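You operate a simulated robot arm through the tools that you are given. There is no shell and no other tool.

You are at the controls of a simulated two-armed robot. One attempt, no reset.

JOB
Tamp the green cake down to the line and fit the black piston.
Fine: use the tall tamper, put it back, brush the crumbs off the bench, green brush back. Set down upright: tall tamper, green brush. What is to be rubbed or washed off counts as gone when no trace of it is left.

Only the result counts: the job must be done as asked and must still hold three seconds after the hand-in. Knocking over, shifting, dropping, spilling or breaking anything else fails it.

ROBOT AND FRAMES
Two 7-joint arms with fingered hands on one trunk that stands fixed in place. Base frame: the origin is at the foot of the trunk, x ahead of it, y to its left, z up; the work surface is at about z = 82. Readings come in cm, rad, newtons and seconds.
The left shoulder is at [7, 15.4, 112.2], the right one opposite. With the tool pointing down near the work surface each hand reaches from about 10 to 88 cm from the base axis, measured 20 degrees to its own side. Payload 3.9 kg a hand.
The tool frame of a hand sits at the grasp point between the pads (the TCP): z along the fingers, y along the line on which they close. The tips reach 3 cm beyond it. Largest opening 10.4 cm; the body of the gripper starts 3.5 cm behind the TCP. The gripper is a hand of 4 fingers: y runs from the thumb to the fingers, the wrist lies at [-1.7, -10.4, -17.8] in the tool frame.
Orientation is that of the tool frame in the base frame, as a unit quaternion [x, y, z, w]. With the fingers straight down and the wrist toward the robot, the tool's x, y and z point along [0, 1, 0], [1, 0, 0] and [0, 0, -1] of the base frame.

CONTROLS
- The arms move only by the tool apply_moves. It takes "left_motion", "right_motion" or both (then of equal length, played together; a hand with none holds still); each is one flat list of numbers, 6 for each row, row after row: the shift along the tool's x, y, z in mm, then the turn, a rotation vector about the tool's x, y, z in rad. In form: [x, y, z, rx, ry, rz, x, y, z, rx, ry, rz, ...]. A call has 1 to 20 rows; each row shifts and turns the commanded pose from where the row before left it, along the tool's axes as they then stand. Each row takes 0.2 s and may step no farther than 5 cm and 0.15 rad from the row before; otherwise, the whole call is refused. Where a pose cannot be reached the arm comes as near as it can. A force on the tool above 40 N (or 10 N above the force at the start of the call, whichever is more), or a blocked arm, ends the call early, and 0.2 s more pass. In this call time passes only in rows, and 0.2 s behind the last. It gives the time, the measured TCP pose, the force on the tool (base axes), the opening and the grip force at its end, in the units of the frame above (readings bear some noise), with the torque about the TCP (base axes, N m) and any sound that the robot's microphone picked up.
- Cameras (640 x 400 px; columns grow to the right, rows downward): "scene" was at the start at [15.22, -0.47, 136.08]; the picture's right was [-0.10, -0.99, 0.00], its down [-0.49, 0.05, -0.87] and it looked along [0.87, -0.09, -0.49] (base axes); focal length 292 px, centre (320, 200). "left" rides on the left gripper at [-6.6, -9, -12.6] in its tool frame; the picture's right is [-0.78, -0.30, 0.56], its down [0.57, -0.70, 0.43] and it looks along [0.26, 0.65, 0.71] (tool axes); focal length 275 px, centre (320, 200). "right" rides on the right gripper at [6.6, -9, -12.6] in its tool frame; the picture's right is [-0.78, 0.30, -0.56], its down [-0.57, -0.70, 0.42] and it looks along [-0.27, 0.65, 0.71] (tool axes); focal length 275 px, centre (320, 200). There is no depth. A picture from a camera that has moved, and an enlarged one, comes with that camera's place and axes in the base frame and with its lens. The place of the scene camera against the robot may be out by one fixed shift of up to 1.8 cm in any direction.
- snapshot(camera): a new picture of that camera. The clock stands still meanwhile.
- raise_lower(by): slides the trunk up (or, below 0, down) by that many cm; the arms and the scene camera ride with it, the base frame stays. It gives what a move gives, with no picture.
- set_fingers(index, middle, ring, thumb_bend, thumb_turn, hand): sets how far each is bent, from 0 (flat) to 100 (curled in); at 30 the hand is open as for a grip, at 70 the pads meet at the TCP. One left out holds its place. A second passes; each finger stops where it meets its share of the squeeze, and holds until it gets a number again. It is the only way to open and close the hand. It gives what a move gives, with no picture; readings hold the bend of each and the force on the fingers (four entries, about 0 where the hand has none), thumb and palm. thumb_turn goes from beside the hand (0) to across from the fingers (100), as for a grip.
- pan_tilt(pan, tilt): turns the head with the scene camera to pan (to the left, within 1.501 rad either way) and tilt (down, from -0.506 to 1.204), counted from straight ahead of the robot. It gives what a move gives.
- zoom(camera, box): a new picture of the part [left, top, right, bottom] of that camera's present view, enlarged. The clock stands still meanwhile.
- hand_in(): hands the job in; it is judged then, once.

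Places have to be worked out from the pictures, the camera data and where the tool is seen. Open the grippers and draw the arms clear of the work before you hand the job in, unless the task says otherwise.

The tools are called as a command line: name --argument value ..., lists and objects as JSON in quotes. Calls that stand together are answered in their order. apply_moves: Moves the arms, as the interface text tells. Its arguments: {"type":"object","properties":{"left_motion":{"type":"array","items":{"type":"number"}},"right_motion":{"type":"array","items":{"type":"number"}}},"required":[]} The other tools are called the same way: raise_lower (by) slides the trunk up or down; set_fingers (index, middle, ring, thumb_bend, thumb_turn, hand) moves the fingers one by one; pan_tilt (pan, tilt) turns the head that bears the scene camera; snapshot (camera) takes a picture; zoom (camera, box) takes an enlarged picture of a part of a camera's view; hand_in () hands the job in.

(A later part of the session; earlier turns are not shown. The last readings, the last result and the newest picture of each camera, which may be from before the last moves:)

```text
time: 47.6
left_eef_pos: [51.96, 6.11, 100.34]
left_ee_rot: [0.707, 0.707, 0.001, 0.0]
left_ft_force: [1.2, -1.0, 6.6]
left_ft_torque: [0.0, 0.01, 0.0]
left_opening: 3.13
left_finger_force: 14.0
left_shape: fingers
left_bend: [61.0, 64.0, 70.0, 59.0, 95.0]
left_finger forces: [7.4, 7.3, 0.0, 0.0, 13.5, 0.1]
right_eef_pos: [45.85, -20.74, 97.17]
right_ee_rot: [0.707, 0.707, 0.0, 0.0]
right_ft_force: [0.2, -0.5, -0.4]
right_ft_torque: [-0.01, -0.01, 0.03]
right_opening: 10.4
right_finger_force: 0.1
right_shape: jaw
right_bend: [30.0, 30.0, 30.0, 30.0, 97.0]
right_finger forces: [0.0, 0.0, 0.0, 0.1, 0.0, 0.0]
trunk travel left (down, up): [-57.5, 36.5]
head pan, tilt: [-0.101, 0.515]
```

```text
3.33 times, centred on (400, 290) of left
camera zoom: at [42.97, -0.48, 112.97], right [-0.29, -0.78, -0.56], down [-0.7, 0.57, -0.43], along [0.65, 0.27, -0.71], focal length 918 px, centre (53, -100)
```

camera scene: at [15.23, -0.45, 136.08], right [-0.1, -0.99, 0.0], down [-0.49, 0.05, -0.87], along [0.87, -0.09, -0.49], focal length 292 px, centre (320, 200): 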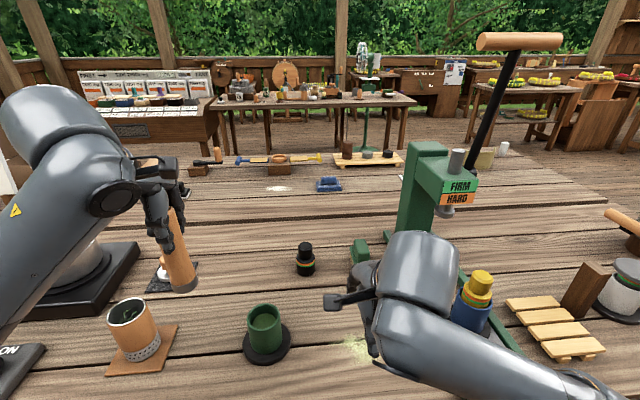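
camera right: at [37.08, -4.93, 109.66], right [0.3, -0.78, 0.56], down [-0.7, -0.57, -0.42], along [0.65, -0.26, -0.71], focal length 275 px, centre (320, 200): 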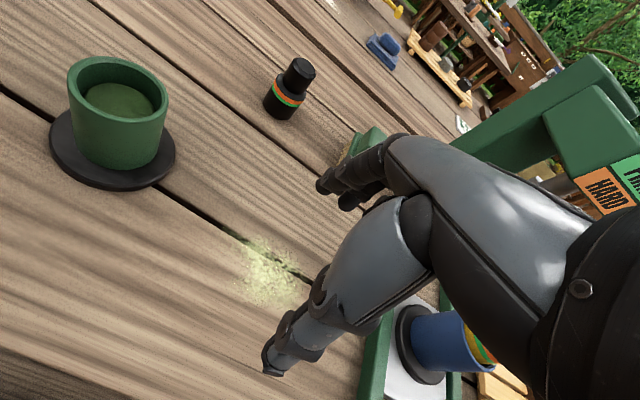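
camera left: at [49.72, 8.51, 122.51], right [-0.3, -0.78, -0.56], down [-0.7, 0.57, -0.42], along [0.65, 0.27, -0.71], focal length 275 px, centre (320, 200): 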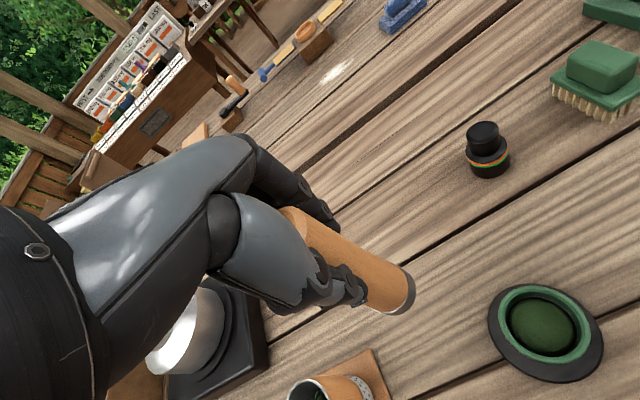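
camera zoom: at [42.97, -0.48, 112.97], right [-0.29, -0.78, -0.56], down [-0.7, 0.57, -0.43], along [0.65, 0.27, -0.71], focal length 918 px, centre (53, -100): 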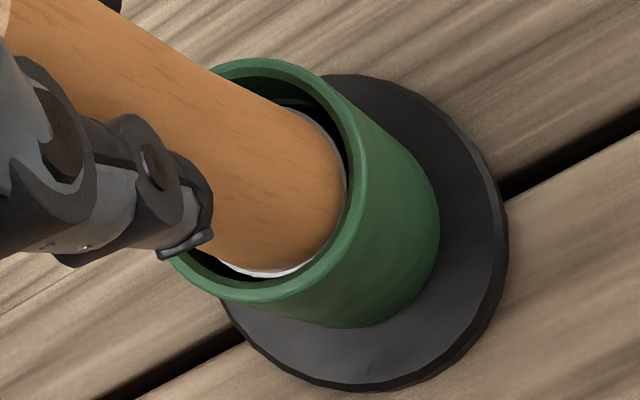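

Force is near the yield level (≈8.5 N). Two more small steps of 1 mm.

apply_moves --left_motion '[0, 0, 1, 0, 0, 0]'

zoom --camera "left" --box '[340, 230, 460, 350]'

apply_moves --left_motion '[0, 0, 0.7, 0, 0, 0]'

zoom --camera "left" --box '[340, 230, 460, 350]'

```text
time: 48.0
left_eef_pos: [51.87, 5.93, 100.18]
left_ee_rot: [0.706, 0.708, 0.0, 0.001]
left_ft_force: [0.6, -1.0, 7.0]
left_ft_torque: [-0.02, -0.07, -0.02]
left_opening: 3.13
left_finger_force: 13.6
left_shape: fingers
left_bend: [61.0, 64.0, 70.0, 59.0, 95.0]
left_finger forces: [7.4, 7.6, 0.0, 0.0, 13.5, 0.0]
right_eef_pos: [46.0, -20.56, 97.27]
right_ee_rot: [0.706, 0.708, 0.0, 0.0]
right_ft_force: [0.9, 0.1, -0.3]
right_ft_torque: [-0.01, -0.01, -0.01]
right_opening: 10.37
right_finger_force: 0.1
right_shape: jaw
right_bend: [30.0, 30.0, 30.0, 30.0, 97.0]
right_finger forces: [0.0, 0.0, 0.0, 0.1, 0.0, 0.0]
trunk travel left (down, up): [-57.5, 36.5]
head pan, tilt: [-0.101, 0.515]
```

```text
3.33 times, centred on (400, 290) of left
camera zoom: at [42.99, -0.53, 112.86], right [-0.29, -0.78, -0.56], down [-0.7, 0.57, -0.42], along [0.65, 0.27, -0.71], focal length 918 px, centre (53, -100)
```

zoom: 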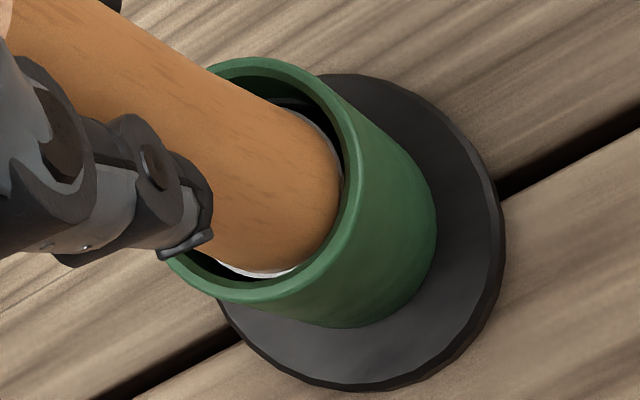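

```text
time: 48.4
left_eef_pos: [51.95, 6.09, 100.13]
left_ee_rot: [0.706, 0.708, -0.001, 0.0]
left_ft_force: [0.4, -0.7, 7.8]
left_ft_torque: [0.01, -0.03, 0.0]
left_opening: 3.11
left_finger_force: 14.1
left_shape: fingers
left_bend: [61.0, 64.0, 70.0, 59.0, 95.0]
left_finger forces: [7.4, 7.4, 0.0, 0.0, 13.7, 0.0]
right_eef_pos: [45.98, -20.58, 97.18]
right_ee_rot: [0.707, 0.707, 0.0, 0.0]
right_ft_force: [-0.1, -0.2, -0.5]
right_ft_torque: [0.0, 0.04, 0.01]
right_opening: 10.37
right_finger_force: 0.1
right_shape: jaw
right_bend: [30.0, 30.0, 30.0, 30.0, 97.0]
right_finger forces: [0.1, 0.1, 0.0, 0.0, 0.1, 0.0]
trunk travel left (down, up): [-57.5, 36.5]
head pan, tilt: [-0.101, 0.515]
```

```text
3.33 times, centred on (400, 290) of left
camera zoom: at [43.0, -0.5, 112.78], right [-0.29, -0.78, -0.56], down [-0.7, 0.57, -0.42], along [0.65, 0.27, -0.71], focal length 918 px, centre (53, -100)
```

zoom: 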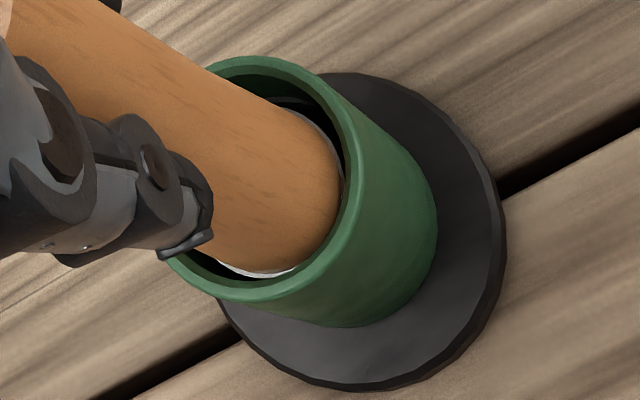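

TCP ≈ 100.17, about 2 mm below the previous state. I lift out and inspect again.

apply_moves --left_motion '[0, 0, -8, 0, 0, 0, 0, 0, -12, 0, 0, 0, 0, 0, -14, 0, 0, 0, 0, 0, -14, 0, 0, 0, 0, 0, -14, 0, 0, 0, 10, 2, -12, 0, 0, 0, 15, 3, -12, 0, 0, 0, 18, 4, -12, 0, 0, 0, 20, 4, 0, 0, 0, 0, 20, 4, 0, 0, 0, 0, 20, 4, 0, 0, 0, 0, 20, 4, 0, 0, 0, 0, 10, 2, 0, 0, 0, 0]' --right_motion '[0, 0, 0, 0, 0, 0, 0, 0, 0, 0, 0, 0, 0, 0, 0, 0, 0, 0, 0, 0, 0, 0, 0, 0, 0, 0, 0, 0, 0, 0, 0, 0, 0, 0, 0, 0, 0, 0, 0, 0, 0, 0, 15, 0, 0, 0, 0, 0, 15, 0, 0, 0, 0, 0, 15, 0, 0, 0, 0, 0, 15, 0, 0, 0, 0, 0, 15, 0, 0, 0, 0, 0, 15, 0, 0, 0, 0, 0]'

zoom --camera "right" --box '[60, 45, 180, 125]'

zoom --camera "right" --box '[95, 60, 145, 95]'

zoom --camera "left" --box '[530, 228, 570, 253]'

zoom --camera "right" --box '[80, 80, 120, 105]'

zoom --camera "scene" --box '[252, 300, 282, 320]'

```text
time: 51.2
left_eef_pos: [54.72, 19.44, 109.91]
left_ee_rot: [0.707, 0.707, -0.001, 0.0]
left_ft_force: [0.1, 0.0, -1.2]
left_ft_torque: [-0.01, -0.01, -0.01]
left_opening: 3.12
left_finger_force: 12.9
left_shape: fingers
left_bend: [61.0, 64.0, 70.0, 59.0, 95.0]
left_finger forces: [6.6, 6.4, 0.1, 0.1, 12.5, 0.1]
right_eef_pos: [46.22, -11.42, 96.99]
right_ee_rot: [0.707, 0.707, -0.001, -0.001]
right_ft_force: [-1.3, 0.3, -0.3]
right_ft_torque: [-0.03, 0.04, 0.02]
right_opening: 10.38
right_finger_force: 0.0
right_shape: jaw
right_bend: [30.0, 30.0, 30.0, 30.0, 97.0]
right_finger forces: [0.0, 0.0, 0.1, 0.1, 0.0, 0.0]
trunk travel left (down, up): [-57.5, 36.5]
head pan, tilt: [-0.101, 0.515]
```

```text
5.00 times, centred on (120, 85) of right
camera zoom: at [37.33, -4.81, 109.57], right [0.3, -0.78, 0.56], down [-0.7, -0.57, -0.42], along [0.65, -0.26, -0.71], focal length 1376 px, centre (1320, 775)
```

zoom: 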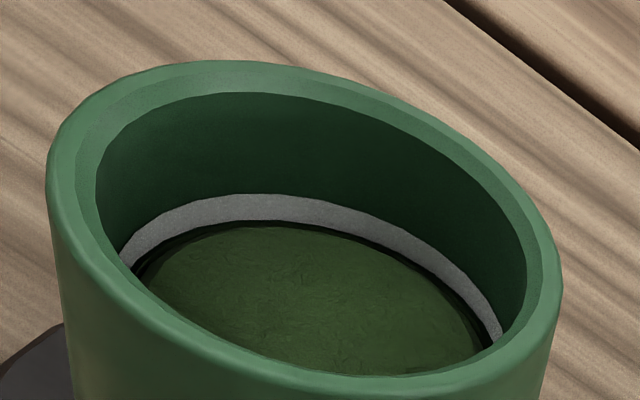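

```text
11.43 times, centred on (120, 78) of right
camera zoom: at [37.33, -4.81, 109.57], right [0.3, -0.78, 0.56], down [-0.7, -0.57, -0.42], along [0.65, -0.26, -0.71], focal length 3146 px, centre (2606, 1600)
```

zoom: 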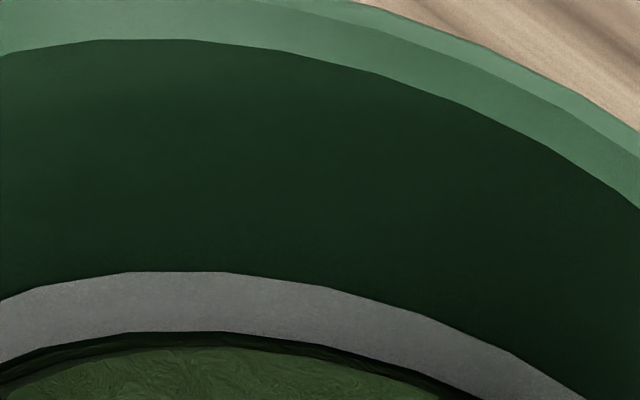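

```text
16.00 times, centred on (550, 240) of left
camera zoom: at [45.75, 12.91, 122.49], right [-0.3, -0.78, -0.56], down [-0.7, 0.57, -0.42], along [0.65, 0.27, -0.72], focal length 4404 px, centre (-3360, -448)
```

zoom: 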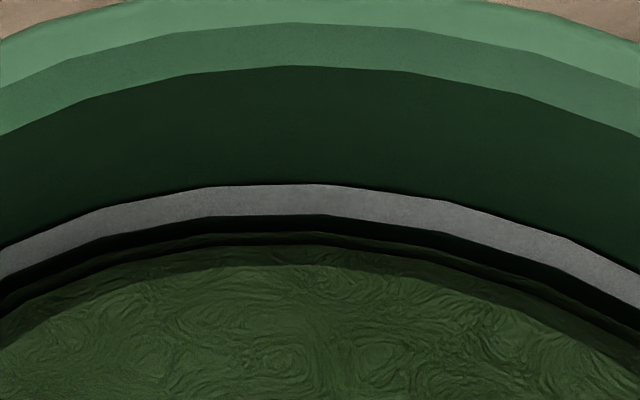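

```text
16.00 times, centred on (100, 92) of right
camera zoom: at [37.33, -4.81, 109.57], right [0.3, -0.78, 0.56], down [-0.7, -0.57, -0.42], along [0.65, -0.26, -0.71], focal length 4404 px, centre (3840, 1920)
```

zoom: 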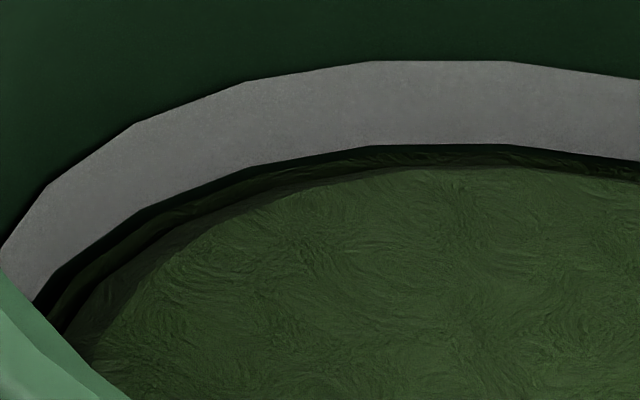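

```text
16.00 times, centred on (267, 310) of scene
camera zoom: at [15.27, -0.4, 136.07], right [-0.1, -0.99, 0.0], down [-0.49, 0.05, -0.87], along [0.87, -0.09, -0.49], focal length 4669 px, centre (1168, -1560)
```

zoom: 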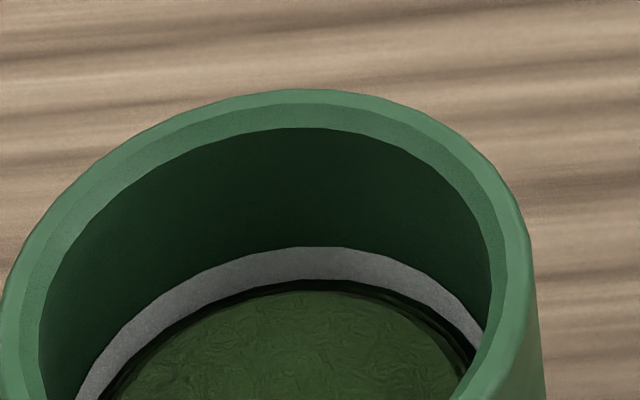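

The grey band (≈2.15–2.76 cm below the chamfer) is now fully visible and the cake top sits at ≈2.47, right at its middle. Tamping is done; I carry the tamper back to its original spot at (72.0, 14.0).

apply_moves --left_motion '[-5.4, 17.3, 0, 0, 0, 0, -5.4, 17.3, 0, 0, 0, 0, -5.4, 17.3, 0, 0, 0, 0, -5.4, 17.3, 0, 0, 0, 0, -5.4, 17.3, 0, 0, 0, 0, -5.4, 17.3, 0, 0, 0, 0, -5.4, 17.3, 0, 0, 0, 0, -5.4, 17.3, 0, 0, 0, 0, -5.4, 17.3, 0, 0, 0, 0, -5.4, 17.3, 0, 0, 0, 0]' --right_motion '[-8, 5, -20, 0, 0, 0, -8, 5, -20, 0, 0, 0, -8, 5, -20, 0, 0, 0, -8, 5, -20, 0, 0, 0, -8, 5, -20, 0, 0, 0, -8, 5, -20, 0, 0, 0, -8, 5, -20, 0, 0, 0, -8, 5, -20, 0, 0, 0, -8, 5, -20, 0, 0, 0, -8, 5, -20, 0, 0, 0]'

snapshot --camera "scene"

snapshot --camera "left"

```text
time: 53.4
left_eef_pos: [72.07, 13.98, 109.9]
left_ee_rot: [0.706, 0.708, -0.001, 0.0]
left_ft_force: [0.4, -0.6, -2.2]
left_ft_torque: [0.01, -0.03, -0.01]
left_opening: 3.12
left_finger_force: 13.1
left_shape: fingers
left_bend: [61.0, 64.0, 70.0, 59.0, 95.0]
left_finger forces: [6.6, 6.4, 0.0, 0.0, 12.4, 0.0]
right_eef_pos: [51.23, -19.6, 116.91]
right_ee_rot: [0.707, 0.707, 0.0, -0.001]
right_ft_force: [0.3, 0.2, -0.5]
right_ft_torque: [-0.04, 0.0, 0.01]
right_opening: 10.37
right_finger_force: 0.1
right_shape: jaw
right_bend: [30.0, 30.0, 30.0, 30.0, 97.0]
right_finger forces: [0.0, 0.1, 0.0, 0.0, 0.1, 0.1]
trunk travel left (down, up): [-57.5, 36.5]
head pan, tilt: [-0.101, 0.515]
```

```text
taken
camera scene: at [15.3, -0.55, 136.06], right [-0.1, -0.99, 0.0], down [-0.49, 0.05, -0.87], along [0.87, -0.09, -0.49], focal length 292 px, centre (320, 200)
```

scene: 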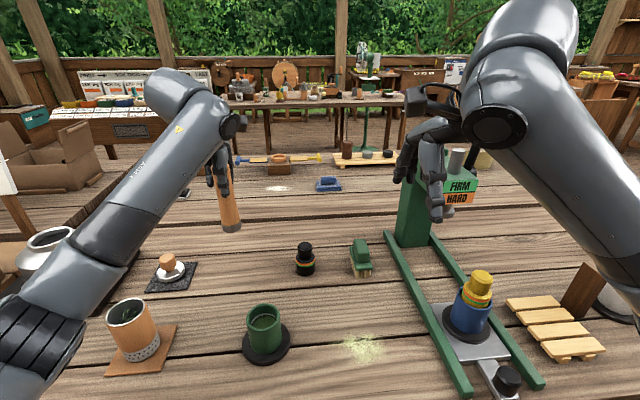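

```text
taken
camera left: at [63.15, 7.37, 122.52], right [-0.3, -0.78, -0.56], down [-0.7, 0.57, -0.42], along [0.65, 0.27, -0.71], focal length 275 px, centre (320, 200)
```

left: 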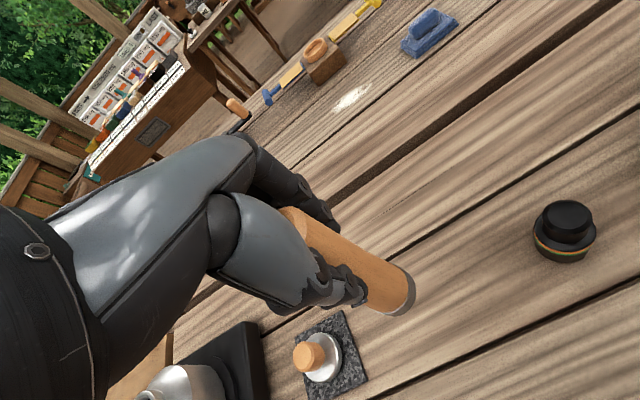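

Over the original spot. I check that the tamper still hangs upright before lowering.

zoom --camera "left" --box '[260, 190, 440, 330]'

zoom --camera "scene" --box '[180, 110, 280, 260]'

zoom --camera "right" --box '[40, 0, 140, 80]'

```text
2.86 times, centred on (350, 260) of left
camera zoom: at [63.15, 7.37, 122.52], right [-0.3, -0.78, -0.56], down [-0.7, 0.57, -0.42], along [0.65, 0.27, -0.71], focal length 786 px, centre (234, 29)
```

zoom: 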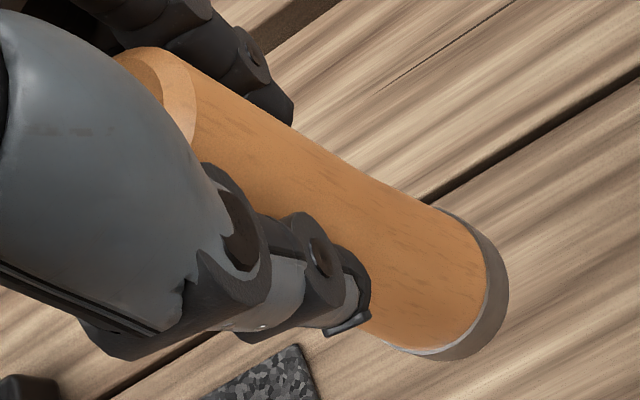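

```text
2.67 times, centred on (230, 185) of scene
camera zoom: at [15.3, -0.55, 136.06], right [-0.1, -0.99, 0.0], down [-0.49, 0.05, -0.87], along [0.87, -0.09, -0.49], focal length 778 px, centre (560, 240)
```

zoom: 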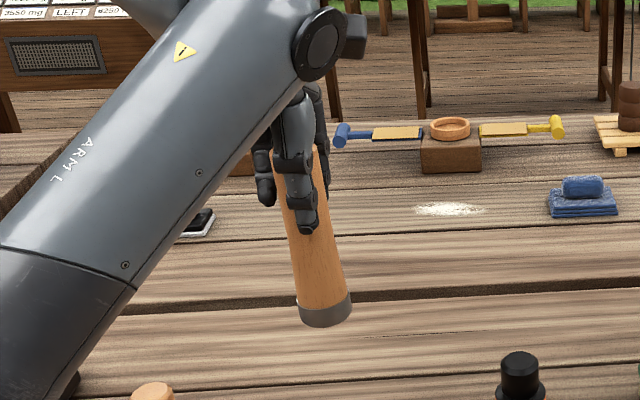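

```text
5.00 times, centred on (90, 40) of right
camera zoom: at [42.31, -13.03, 129.5], right [0.3, -0.78, 0.56], down [-0.7, -0.57, -0.42], along [0.65, -0.26, -0.71], focal length 1376 px, centre (1470, 1000)
```

zoom: 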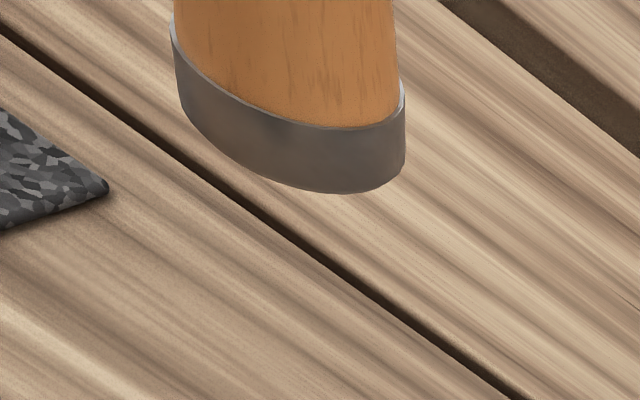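

The tamper tilted about 1° in the grip at most, which will settle when set down. I lower to just above the bench.

apply_moves --left_motion '[0, 1.2, 15, 0, 0, 0, 0, 0, 15, 0, 0, 0, 0, 0, 15, 0, 0, 0, 0, 0, 15, 0, 0, 0, 0, 0, 15, 0, 0, 0, 0, 0, 15, 0, 0, 0, 0, 0, 15, 0, 0, 0, 0, 0, 15, 0, 0, 0, 0, 0, 10, 0, 0, 0, 0, 0, 10, 0, 0, 0, 0, 0, 3, 0, 0, 0]'

zoom --camera "scene" --box '[200, 200, 290, 290]'

zoom --camera "right" --box '[40, 30, 140, 130]'

```text
time: 55.8
left_eef_pos: [72.08, 14.08, 95.52]
left_ee_rot: [0.707, 0.708, -0.001, -0.001]
left_ft_force: [0.7, 0.1, -3.0]
left_ft_torque: [0.01, -0.02, -0.03]
left_opening: 3.14
left_finger_force: 12.7
left_shape: fingers
left_bend: [61.0, 64.0, 70.0, 59.0, 95.0]
left_finger forces: [6.5, 6.4, 0.0, 0.0, 12.5, 0.1]
right_eef_pos: [51.15, -19.51, 116.84]
right_ee_rot: [0.706, 0.708, -0.001, -0.001]
right_ft_force: [-0.9, -0.5, 0.2]
right_ft_torque: [0.01, 0.01, -0.01]
right_opening: 10.36
right_finger_force: 0.1
right_shape: jaw
right_bend: [30.0, 30.0, 30.0, 30.0, 97.0]
right_finger forces: [0.0, 0.0, 0.0, 0.0, 0.0, 0.1]
trunk travel left (down, up): [-57.5, 36.5]
head pan, tilt: [-0.101, 0.515]
```

```text
4.44 times, centred on (245, 245) of scene
camera zoom: at [15.27, -0.49, 136.07], right [-0.1, -0.99, 0.0], down [-0.49, 0.05, -0.87], along [0.87, -0.09, -0.49], focal length 1297 px, centre (653, 0)
```

zoom: 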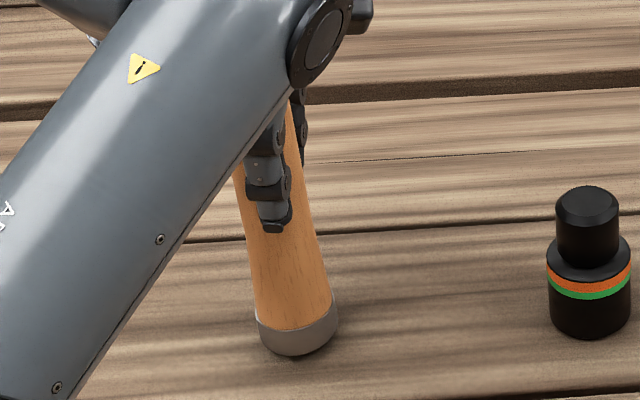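

```text
4.00 times, centred on (90, 80) of right
camera zoom: at [42.28, -12.94, 129.5], right [0.3, -0.78, 0.56], down [-0.7, -0.57, -0.42], along [0.65, -0.26, -0.71], focal length 1101 px, centre (1240, 680)
```

zoom: 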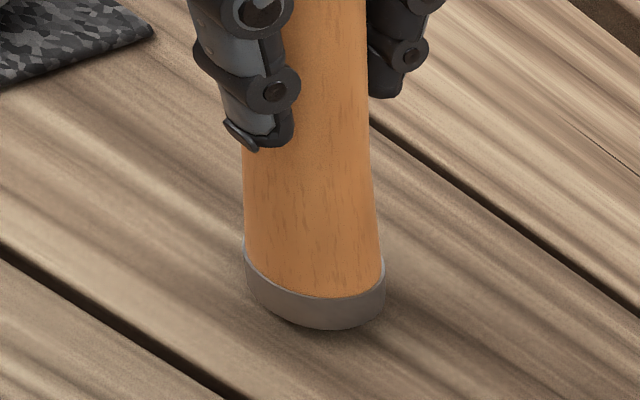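

I lower in 1–2 mm steps until contact with the bench shows in the force.

apply_moves --left_motion '[0, 0, 2, 0, 0, 0, 0, 0, 2, 0, 0, 0]'

apply_moves --left_motion '[0, 0, 1.5, 0, 0, 0]'

apply_moves --left_motion '[0, 0, 1, 0, 0, 0]'

```text
time: 56.4
left_eef_pos: [72.11, 14.13, 95.16]
left_ee_rot: [0.707, 0.708, -0.001, 0.0]
left_ft_force: [0.6, 0.5, -2.5]
left_ft_torque: [-0.01, 0.02, -0.01]
left_opening: 3.11
left_finger_force: 12.5
left_shape: fingers
left_bend: [61.0, 64.0, 70.0, 59.0, 95.0]
left_finger forces: [6.5, 6.4, 0.0, 0.0, 12.4, 0.0]
right_eef_pos: [51.08, -19.5, 116.8]
right_ee_rot: [0.707, 0.707, 0.0, 0.0]
right_ft_force: [0.7, 0.3, 0.4]
right_ft_torque: [0.0, 0.02, 0.0]
right_opening: 10.38
right_finger_force: 0.1
right_shape: jaw
right_bend: [30.0, 30.0, 30.0, 30.0, 97.0]
right_finger forces: [0.0, 0.1, 0.0, 0.0, 0.0, 0.0]
trunk travel left (down, up): [-57.5, 36.5]
head pan, tilt: [-0.101, 0.515]
```

```text
time: 56.8
left_eef_pos: [72.18, 14.01, 95.04]
left_ee_rot: [0.707, 0.708, -0.001, -0.001]
left_ft_force: [-0.3, 0.7, -2.8]
left_ft_torque: [0.01, 0.01, 0.01]
left_opening: 3.11
left_finger_force: 12.8
left_shape: fingers
left_bend: [61.0, 64.0, 70.0, 59.0, 95.0]
left_finger forces: [6.4, 6.5, 0.0, 0.0, 12.4, 0.1]
right_eef_pos: [51.14, -19.53, 116.89]
right_ee_rot: [0.706, 0.708, 0.0, -0.001]
right_ft_force: [0.9, 0.1, -0.6]
right_ft_torque: [0.0, -0.03, 0.01]
right_opening: 10.38
right_finger_force: 0.1
right_shape: jaw
right_bend: [30.0, 30.0, 30.0, 30.0, 97.0]
right_finger forces: [0.0, 0.0, 0.0, 0.0, 0.0, 0.1]
trunk travel left (down, up): [-57.5, 36.5]
head pan, tilt: [-0.101, 0.515]
```

```text
time: 57.2
left_eef_pos: [72.06, 14.03, 94.84]
left_ee_rot: [0.707, 0.707, -0.001, -0.001]
left_ft_force: [0.3, -0.5, -1.3]
left_ft_torque: [-0.02, 0.02, 0.0]
left_opening: 3.1
left_finger_force: 12.6
left_shape: fingers
left_bend: [61.0, 64.0, 70.0, 59.0, 95.0]
left_finger forces: [6.5, 6.5, 0.0, 0.1, 12.3, 0.0]
right_eef_pos: [51.15, -19.52, 117.06]
right_ee_rot: [0.706, 0.708, 0.0, -0.001]
right_ft_force: [0.5, 0.4, 0.3]
right_ft_torque: [0.0, -0.01, 0.0]
right_opening: 10.36
right_finger_force: 0.0
right_shape: jaw
right_bend: [30.0, 30.0, 30.0, 30.0, 97.0]
right_finger forces: [0.0, 0.1, 0.0, 0.0, 0.0, 0.1]
trunk travel left (down, up): [-57.5, 36.5]
head pan, tilt: [-0.101, 0.515]
```

apply_moves --left_motion '[0, 0, 1, 0, 0, 0]'

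apply_moves --left_motion '[0, 0, 0.7, 0, 0, 0]'

```text
time: 57.6
left_eef_pos: [72.04, 13.94, 94.81]
left_ee_rot: [0.706, 0.708, 0.0, 0.0]
left_ft_force: [-0.5, -0.3, 0.6]
left_ft_torque: [0.0, 0.0, 0.04]
left_opening: 3.13
left_finger_force: 13.0
left_shape: fingers
left_bend: [61.0, 64.0, 70.0, 59.0, 95.0]
left_finger forces: [6.6, 6.7, 0.0, 0.0, 12.7, 0.1]
right_eef_pos: [51.08, -19.47, 116.97]
right_ee_rot: [0.707, 0.708, 0.0, 0.001]
right_ft_force: [-0.5, -1.1, 0.5]
right_ft_torque: [-0.03, 0.0, -0.02]
right_opening: 10.39
right_finger_force: 0.1
right_shape: jaw
right_bend: [30.0, 30.0, 30.0, 30.0, 97.0]
right_finger forces: [0.0, 0.0, 0.1, 0.1, 0.0, 0.0]
trunk travel left (down, up): [-57.5, 36.5]
head pan, tilt: [-0.101, 0.515]
```

```text
time: 58.0
left_eef_pos: [72.02, 14.01, 94.92]
left_ee_rot: [0.706, 0.708, 0.0, 0.001]
left_ft_force: [-0.8, 0.6, 3.3]
left_ft_torque: [-0.03, 0.01, -0.01]
left_opening: 3.12
left_finger_force: 13.4
left_shape: fingers
left_bend: [62.0, 64.0, 70.0, 59.0, 95.0]
left_finger forces: [6.7, 6.8, 0.0, 0.1, 13.2, 0.0]
right_eef_pos: [51.12, -19.55, 117.0]
right_ee_rot: [0.707, 0.707, 0.0, 0.0]
right_ft_force: [-0.7, -0.2, 0.4]
right_ft_torque: [0.01, -0.01, -0.01]
right_opening: 10.37
right_finger_force: 0.0
right_shape: jaw
right_bend: [30.0, 30.0, 30.0, 30.0, 97.0]
right_finger forces: [0.1, 0.0, 0.0, 0.0, 0.1, 0.0]
trunk travel left (down, up): [-57.5, 36.5]
head pan, tilt: [-0.101, 0.515]
```

The foot rests on the bench with ~5 N. I open the fingers gently, first a little.

set_fingers --hand "left" --index 50 --middle 50 --ring 50 --thumb_bend 50

set_fingers --hand "left" --index 30 --middle 30 --ring 30 --thumb_bend 30

zoom --camera "scene" --box '[200, 200, 290, 290]'

snapshot --camera "left"

zoom --camera "right" --box '[40, 10, 140, 130]'

```text
time: 59.0
left_eef_pos: [72.08, 14.14, 94.69]
left_ee_rot: [0.707, 0.707, -0.002, -0.001]
left_ft_force: [0.6, 0.5, 0.9]
left_ft_torque: [-0.02, 0.0, 0.01]
left_opening: 5.32
left_finger_force: 0.0
left_shape: fingers
left_bend: [50.0, 50.0, 50.0, 50.0, 97.0]
left_finger forces: [0.0, 0.0, 0.0, 0.1, 0.0, 0.0]
right_eef_pos: [51.19, -19.51, 116.93]
right_ee_rot: [0.706, 0.708, 0.0, 0.0]
right_ft_force: [0.7, -0.6, -0.1]
right_ft_torque: [0.01, 0.02, 0.02]
right_opening: 10.36
right_finger_force: 0.0
right_shape: jaw
right_bend: [30.0, 30.0, 30.0, 30.0, 97.0]
right_finger forces: [0.0, 0.0, 0.1, 0.0, 0.0, 0.0]
trunk travel left (down, up): [-57.5, 36.5]
head pan, tilt: [-0.101, 0.515]
```

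```text
time: 60.0
left_eef_pos: [72.03, 13.95, 94.72]
left_ee_rot: [0.707, 0.707, 0.0, -0.001]
left_ft_force: [0.0, -0.9, -0.6]
left_ft_torque: [0.04, 0.01, 0.0]
left_opening: 10.44
left_finger_force: 0.2
left_shape: fingers
left_bend: [30.0, 30.0, 30.0, 30.0, 97.0]
left_finger forces: [0.0, 0.0, 0.1, 0.0, 0.0, 0.1]
right_eef_pos: [51.27, -19.51, 116.86]
right_ee_rot: [0.707, 0.707, 0.0, 0.0]
right_ft_force: [-0.5, 0.3, -0.1]
right_ft_torque: [-0.01, 0.01, -0.02]
right_opening: 10.36
right_finger_force: 0.0
right_shape: jaw
right_bend: [30.0, 30.0, 30.0, 30.0, 97.0]
right_finger forces: [0.0, 0.0, 0.0, 0.1, 0.1, 0.0]
trunk travel left (down, up): [-57.5, 36.5]
head pan, tilt: [-0.101, 0.515]
```

```text
4.44 times, centred on (245, 245) of scene
camera zoom: at [15.23, -0.48, 136.08], right [-0.1, -0.99, 0.0], down [-0.49, 0.05, -0.87], along [0.87, -0.09, -0.49], focal length 1297 px, centre (653, 0)
```

zoom: 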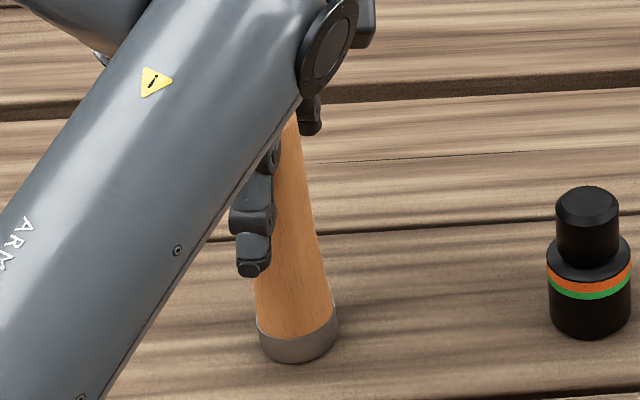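

```text
taken
camera left: at [63.18, 7.49, 107.37], right [-0.3, -0.78, -0.56], down [-0.7, 0.57, -0.42], along [0.65, 0.27, -0.71], focal length 275 px, centre (320, 200)
```

left: 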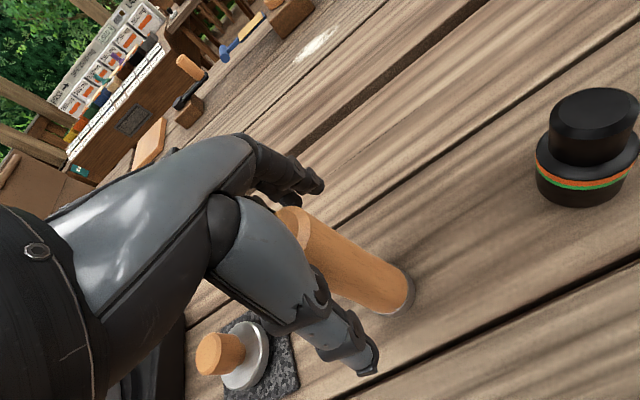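

```text
3.33 times, centred on (90, 70) of right
camera zoom: at [42.24, -12.94, 129.51], right [0.3, -0.78, 0.56], down [-0.7, -0.57, -0.42], along [0.65, -0.26, -0.71], focal length 918 px, centre (1087, 633)
```

zoom: 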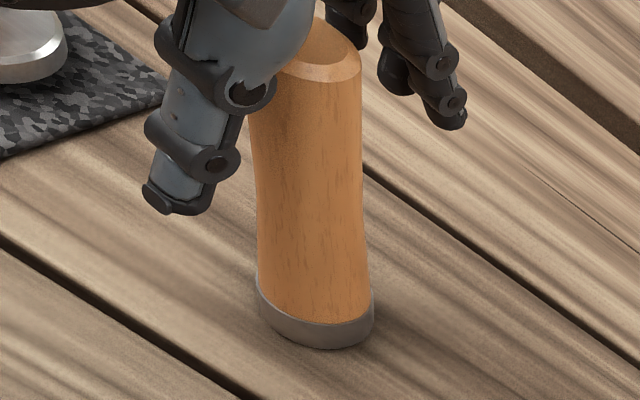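

The tamper stands free and upright. I raise the left hand straight up.

apply_moves --left_motion '[0, 0, -8, 0, 0, 0, 0, 0, -12, 0, 0, 0, 0, 0, -15, 0, 0, 0, 0, 0, -15, 0, 0, 0, 0, 0, -15, 0, 0, 0, 0, 0, -15, 0, 0, 0, 0, 0, -15, 0, 0, 0, 0, 0, -15, 0, 0, 0, 0, 0, -15, 0, 0, 0]'

snapshot --camera "left"

snapshot --camera "scene"

```text
time: 62.0
left_eef_pos: [72.02, 14.13, 107.18]
left_ee_rot: [0.707, 0.707, -0.001, -0.001]
left_ft_force: [-1.1, 0.0, 0.2]
left_ft_torque: [-0.01, 0.01, 0.01]
left_opening: 10.43
left_finger_force: 0.0
left_shape: fingers
left_bend: [30.0, 30.0, 30.0, 30.0, 97.0]
left_finger forces: [0.0, 0.1, 0.1, 0.1, 0.1, 0.0]
right_eef_pos: [51.18, -19.48, 116.86]
right_ee_rot: [0.707, 0.708, -0.001, 0.0]
right_ft_force: [-0.1, -0.5, -0.7]
right_ft_torque: [0.0, 0.01, -0.01]
right_opening: 10.36
right_finger_force: 0.1
right_shape: jaw
right_bend: [30.0, 30.0, 30.0, 30.0, 97.0]
right_finger forces: [0.1, 0.0, 0.1, 0.0, 0.0, 0.1]
trunk travel left (down, up): [-57.5, 36.5]
head pan, tilt: [-0.101, 0.515]
```

```text
taken
camera left: at [63.22, 7.45, 119.82], right [-0.3, -0.78, -0.56], down [-0.7, 0.57, -0.42], along [0.65, 0.27, -0.71], focal length 275 px, centre (320, 200)
```

left: 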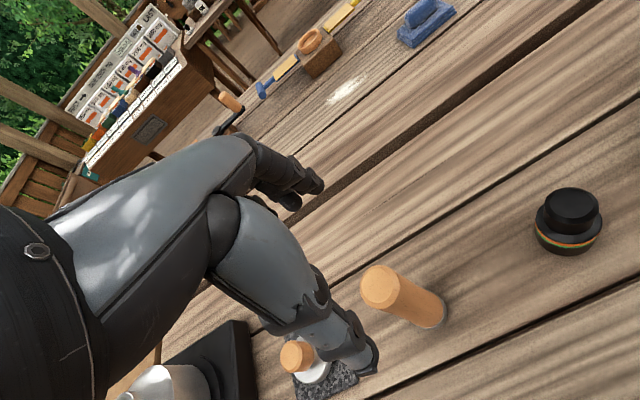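

```text
taken
camera scene: at [15.2, -0.51, 136.08], right [-0.1, -0.99, 0.0], down [-0.49, 0.05, -0.87], along [0.87, -0.09, -0.49], focal length 292 px, centre (320, 200)
```

scene: 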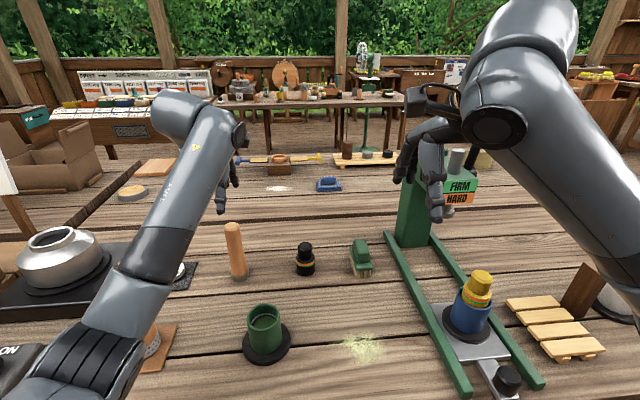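

The tamper is back on its spot, upright. Next the piston: I move the left hand above it.

apply_moves --left_motion '[-17, 0, 0, 0, 0, 0, -17, 0, 0, 0, 0, 0, -17, 0, 0, 0, 0, 0, -17, 0, 0, 0, 0, 0, -17, 0, 0, 0, 0, 0, -17, 0, 0, 0, 0, 0, -17, 0, 0, 0, 0, 0, -17, 0, 0, 0, 0, 0, -17, 0, 0, 0, 0, 0, -17, 0, 0, 0, 0, 0]'

snapshot --camera "left"

snapshot --camera "scene"

```text
time: 64.2
left_eef_pos: [72.29, -3.03, 107.36]
left_ee_rot: [0.707, 0.707, -0.001, 0.0]
left_ft_force: [-0.3, 0.0, -0.3]
left_ft_torque: [0.01, -0.03, -0.02]
left_opening: 10.43
left_finger_force: 0.0
left_shape: fingers
left_bend: [30.0, 30.0, 30.0, 30.0, 97.0]
left_finger forces: [0.1, 0.0, 0.1, 0.1, 0.0, 0.2]
right_eef_pos: [51.14, -19.47, 117.0]
right_ee_rot: [0.707, 0.707, 0.0, -0.001]
right_ft_force: [0.5, -0.4, 0.3]
right_ft_torque: [-0.01, 0.01, 0.02]
right_opening: 10.38
right_finger_force: 0.1
right_shape: jaw
right_bend: [30.0, 30.0, 30.0, 30.0, 97.0]
right_finger forces: [0.0, 0.0, 0.0, 0.1, 0.1, 0.1]
trunk travel left (down, up): [-57.5, 36.5]
head pan, tilt: [-0.101, 0.515]
```

```text
taken
camera left: at [63.23, -9.56, 119.86], right [-0.3, -0.78, -0.56], down [-0.7, 0.57, -0.42], along [0.65, 0.27, -0.71], focal length 275 px, centre (320, 200)
```

left: 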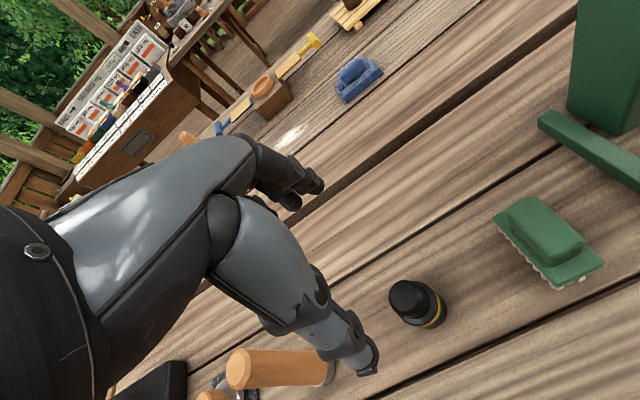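

```text
taken
camera scene: at [15.22, -0.57, 136.08], right [-0.1, -0.99, 0.0], down [-0.49, 0.05, -0.87], along [0.87, -0.09, -0.49], focal length 292 px, centre (320, 200)
```

scene: 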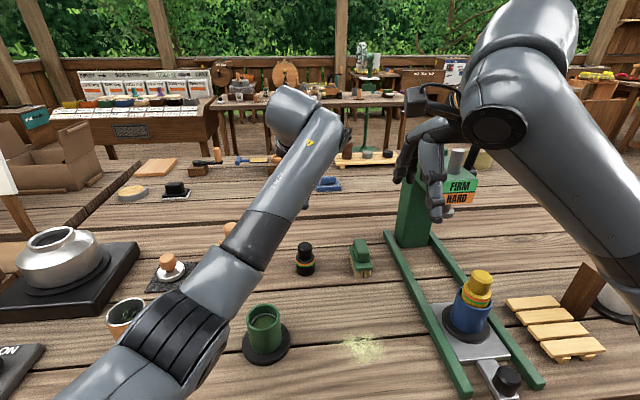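

zoom --camera "left" --box '[370, 260, 470, 340]'

zoom --camera "right" --box '[150, 120, 230, 190]'

```text
5.00 times, centred on (420, 300) of left
camera zoom: at [63.23, -9.56, 119.86], right [-0.3, -0.78, -0.56], down [-0.7, 0.57, -0.42], along [0.65, 0.27, -0.71], focal length 1376 px, centre (-180, -300)
```

zoom: 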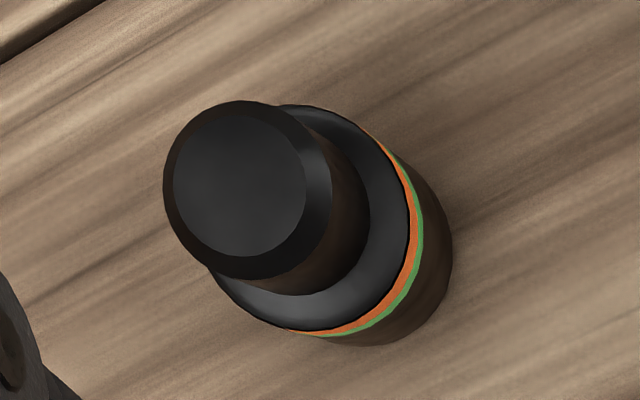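

```text
5.71 times, centred on (190, 155) of right
camera zoom: at [42.23, -13.02, 129.51], right [0.3, -0.78, 0.56], down [-0.7, -0.57, -0.42], along [0.65, -0.26, -0.71], focal length 1573 px, centre (1063, 457)
```

zoom: 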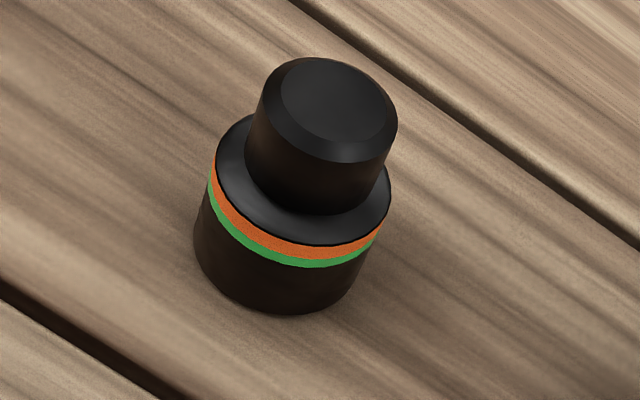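

The piston knob is at (72.13, −2.97), top ≈ 90.3, shoulder ≈ 86.6. To know where the fingertips end when closed on a 3.4 cm knob, I close the left hand in the air to about 60 and look at it with the right camera.

set_fingers --hand "left" --index 58 --middle 58 --ring 58 --thumb_bend 58

zoom --camera "right" --box '[160, 0, 300, 110]'

zoom --camera "left" --box '[220, 160, 400, 320]'

zoom --camera "scene" --box '[260, 100, 380, 230]'

```text
time: 65.2
left_eef_pos: [72.1, -2.85, 107.22]
left_ee_rot: [0.706, 0.708, -0.001, -0.001]
left_ft_force: [-0.9, 0.1, 0.8]
left_ft_torque: [0.01, 0.0, -0.02]
left_opening: 3.61
left_finger_force: 0.1
left_shape: fingers
left_bend: [57.0, 57.0, 57.0, 57.0, 97.0]
left_finger forces: [0.0, 0.0, 0.1, 0.0, 0.1, 0.0]
right_eef_pos: [51.06, -19.57, 116.91]
right_ee_rot: [0.706, 0.708, 0.0, -0.001]
right_ft_force: [-0.7, -0.8, 0.5]
right_ft_torque: [0.0, 0.0, -0.01]
right_opening: 10.39
right_finger_force: 0.2
right_shape: jaw
right_bend: [30.0, 30.0, 30.0, 30.0, 97.0]
right_finger forces: [0.0, 0.0, 0.0, 0.0, 0.0, 0.0]
trunk travel left (down, up): [-57.5, 36.5]
head pan, tilt: [-0.101, 0.515]
```

```text
3.64 times, centred on (230, 55) of right
camera zoom: at [42.24, -12.95, 129.51], right [0.3, -0.78, 0.56], down [-0.7, -0.57, -0.42], along [0.65, -0.26, -0.71], focal length 1001 px, centre (647, 727)
```

zoom: 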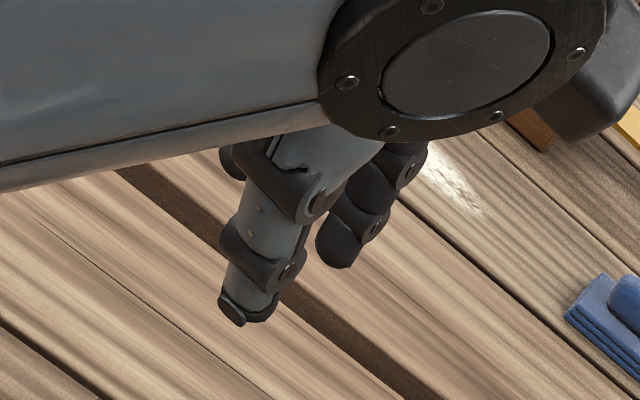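

```text
2.50 times, centred on (310, 240) of left
camera zoom: at [63.23, -9.48, 119.87], right [-0.3, -0.78, -0.56], down [-0.7, 0.57, -0.42], along [0.65, 0.27, -0.71], focal length 688 px, centre (345, 100)
```

zoom: 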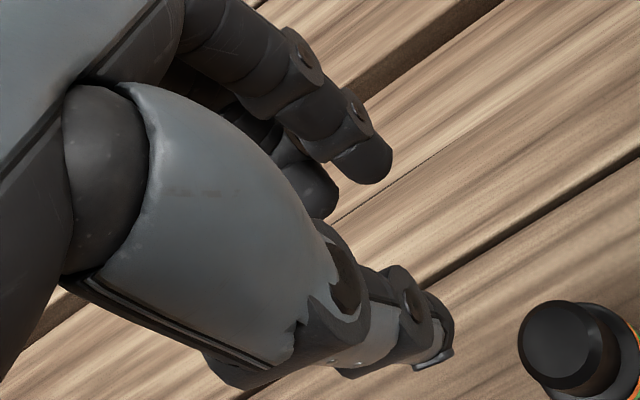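

```text
3.08 times, centred on (320, 165) of scene
camera zoom: at [15.23, -0.5, 136.08], right [-0.1, -0.99, 0.0], down [-0.49, 0.05, -0.87], along [0.87, -0.09, -0.49], focal length 898 px, centre (320, 308)
```

zoom: 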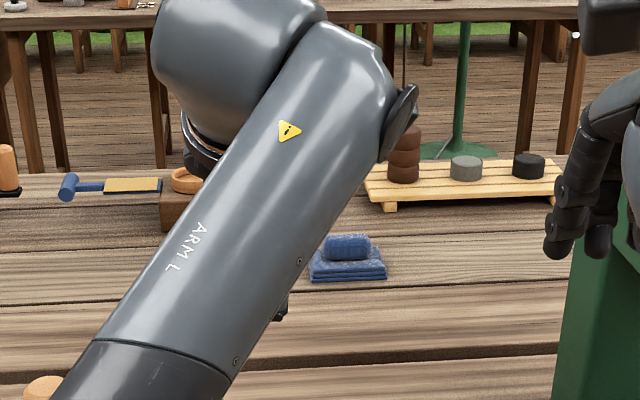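

Fingertips end ~3.3 cm (fingers) and ~4 cm (thumb) below the TCP when closed, so I'll grip the knob at TCP z ≈ 90.9. I open again, shift −1.5 mm in x and descend.

set_fingers --hand "left" --index 30 --middle 30 --ring 30 --thumb_bend 30

apply_moves --left_motion '[0, -1.5, 15, 0, 0, 0, 0, 0, 15, 0, 0, 0, 0, 0, 15, 0, 0, 0, 0, 0, 15, 0, 0, 0, 0, 0, 15, 0, 0, 0, 0, 0, 15, 0, 0, 0, 0, 0, 15, 0, 0, 0, 0, 0, 15, 0, 0, 0]'

snapshot --camera "left"

zoom --camera "right" --box '[110, 60, 260, 190]'

```text
time: 66.2
left_eef_pos: [72.21, -2.89, 107.29]
left_ee_rot: [0.707, 0.708, -0.001, -0.001]
left_ft_force: [-0.1, 0.0, 0.0]
left_ft_torque: [-0.02, -0.02, -0.01]
left_opening: 10.44
left_finger_force: 0.1
left_shape: fingers
left_bend: [30.0, 30.0, 30.0, 30.0, 97.0]
left_finger forces: [0.0, 0.1, 0.0, 0.0, 0.0, 0.0]
right_eef_pos: [51.16, -19.47, 116.92]
right_ee_rot: [0.707, 0.707, 0.0, -0.001]
right_ft_force: [0.3, -0.6, -0.5]
right_ft_torque: [0.01, -0.03, 0.02]
right_opening: 10.37
right_finger_force: 0.0
right_shape: jaw
right_bend: [30.0, 30.0, 30.0, 30.0, 97.0]
right_finger forces: [0.1, 0.0, 0.1, 0.0, 0.1, 0.0]
trunk travel left (down, up): [-57.5, 36.5]
head pan, tilt: [-0.101, 0.515]
```

```text
time: 68.0
left_eef_pos: [72.07, -2.85, 95.27]
left_ee_rot: [0.706, 0.708, 0.0, -0.001]
left_ft_force: [0.4, -0.3, 0.7]
left_ft_torque: [-0.01, 0.01, 0.02]
left_opening: 10.42
left_finger_force: 0.1
left_shape: fingers
left_bend: [30.0, 30.0, 30.0, 30.0, 97.0]
left_finger forces: [0.0, 0.0, 0.0, 0.0, 0.1, 0.0]
right_eef_pos: [51.24, -19.54, 116.9]
right_ee_rot: [0.707, 0.708, 0.0, -0.001]
right_ft_force: [-0.5, 0.7, 0.1]
right_ft_torque: [-0.01, 0.0, 0.04]
right_opening: 10.35
right_finger_force: 0.0
right_shape: jaw
right_bend: [30.0, 30.0, 30.0, 30.0, 97.0]
right_finger forces: [0.0, 0.0, 0.0, 0.0, 0.0, 0.0]
trunk travel left (down, up): [-57.5, 36.5]
head pan, tilt: [-0.101, 0.515]
```

```text
taken
camera left: at [63.11, -9.49, 107.87], right [-0.3, -0.78, -0.56], down [-0.7, 0.57, -0.42], along [0.65, 0.27, -0.71], focal length 275 px, centre (320, 200)
```

left: 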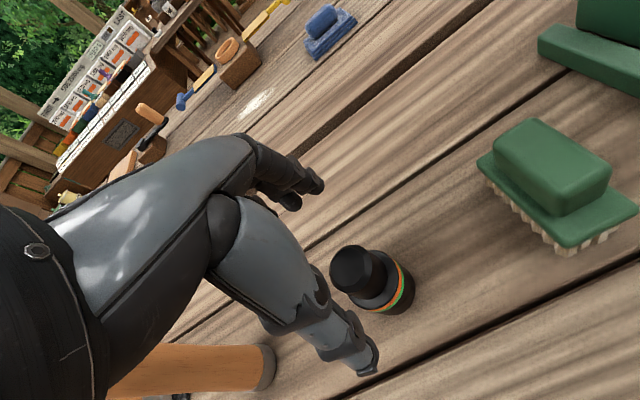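

```text
3.08 times, centred on (185, 125) of right
camera zoom: at [42.26, -12.94, 129.51], right [0.3, -0.78, 0.56], down [-0.7, -0.57, -0.42], along [0.65, -0.26, -0.71], focal length 847 px, centre (735, 431)
```

zoom: 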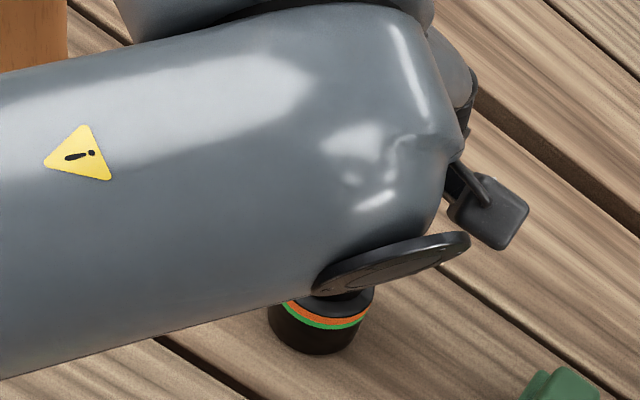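

I zoom to verify the knob's alignment with the TCP before the final descent.

zoom --camera "left" --box '[300, 220, 440, 330]'

```text
3.64 times, centred on (370, 275) of left
camera zoom: at [63.11, -9.49, 107.87], right [-0.3, -0.78, -0.56], down [-0.7, 0.57, -0.42], along [0.65, 0.27, -0.71], focal length 1001 px, centre (138, -73)
```

zoom: 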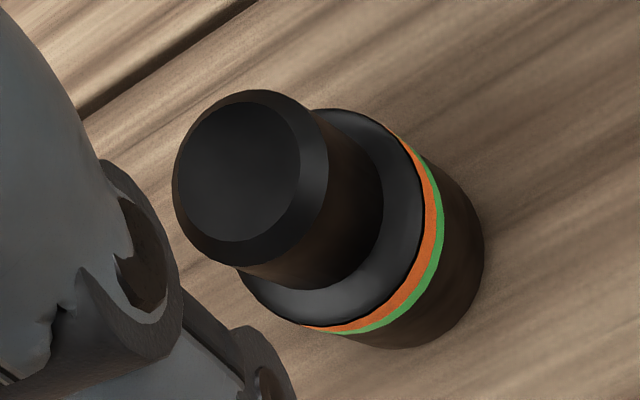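

Aligned to within 1 mm. I descend to TCP z ≈ 90.9 and close on the knob.

apply_moves --left_motion '[-0.5, 0, 11, 0, 0, 0, 0, 0, 11, 0, 0, 0, 0, 0, 11, 0, 0, 0, 0, 0, 10, 0, 0, 0]'

snapshot --camera "left"

```text
time: 69.0
left_eef_pos: [71.96, -3.08, 91.12]
left_ee_rot: [0.707, 0.708, -0.001, -0.001]
left_ft_force: [-0.1, 0.3, -0.1]
left_ft_torque: [0.04, 0.02, 0.0]
left_opening: 10.43
left_finger_force: 0.0
left_shape: fingers
left_bend: [30.0, 30.0, 30.0, 30.0, 97.0]
left_finger forces: [0.1, 0.1, 0.0, 0.0, 0.0, 0.0]
right_eef_pos: [51.16, -19.48, 116.85]
right_ee_rot: [0.706, 0.708, 0.001, 0.0]
right_ft_force: [-0.3, 0.1, 0.5]
right_ft_torque: [0.02, 0.0, 0.0]
right_opening: 10.38
right_finger_force: 0.1
right_shape: jaw
right_bend: [30.0, 30.0, 30.0, 30.0, 97.0]
right_finger forces: [0.1, 0.0, 0.0, 0.0, 0.0, 0.1]
trunk travel left (down, up): [-57.5, 36.5]
head pan, tilt: [-0.101, 0.515]
```

```text
taken
camera left: at [63.01, -9.58, 103.63], right [-0.3, -0.78, -0.56], down [-0.7, 0.57, -0.42], along [0.65, 0.27, -0.71], focal length 275 px, centre (320, 200)
```

left: 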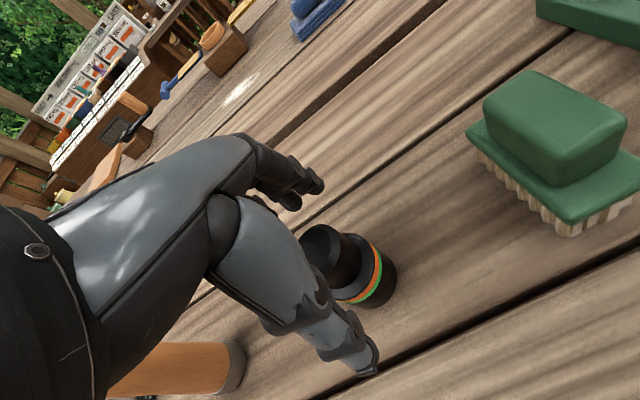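

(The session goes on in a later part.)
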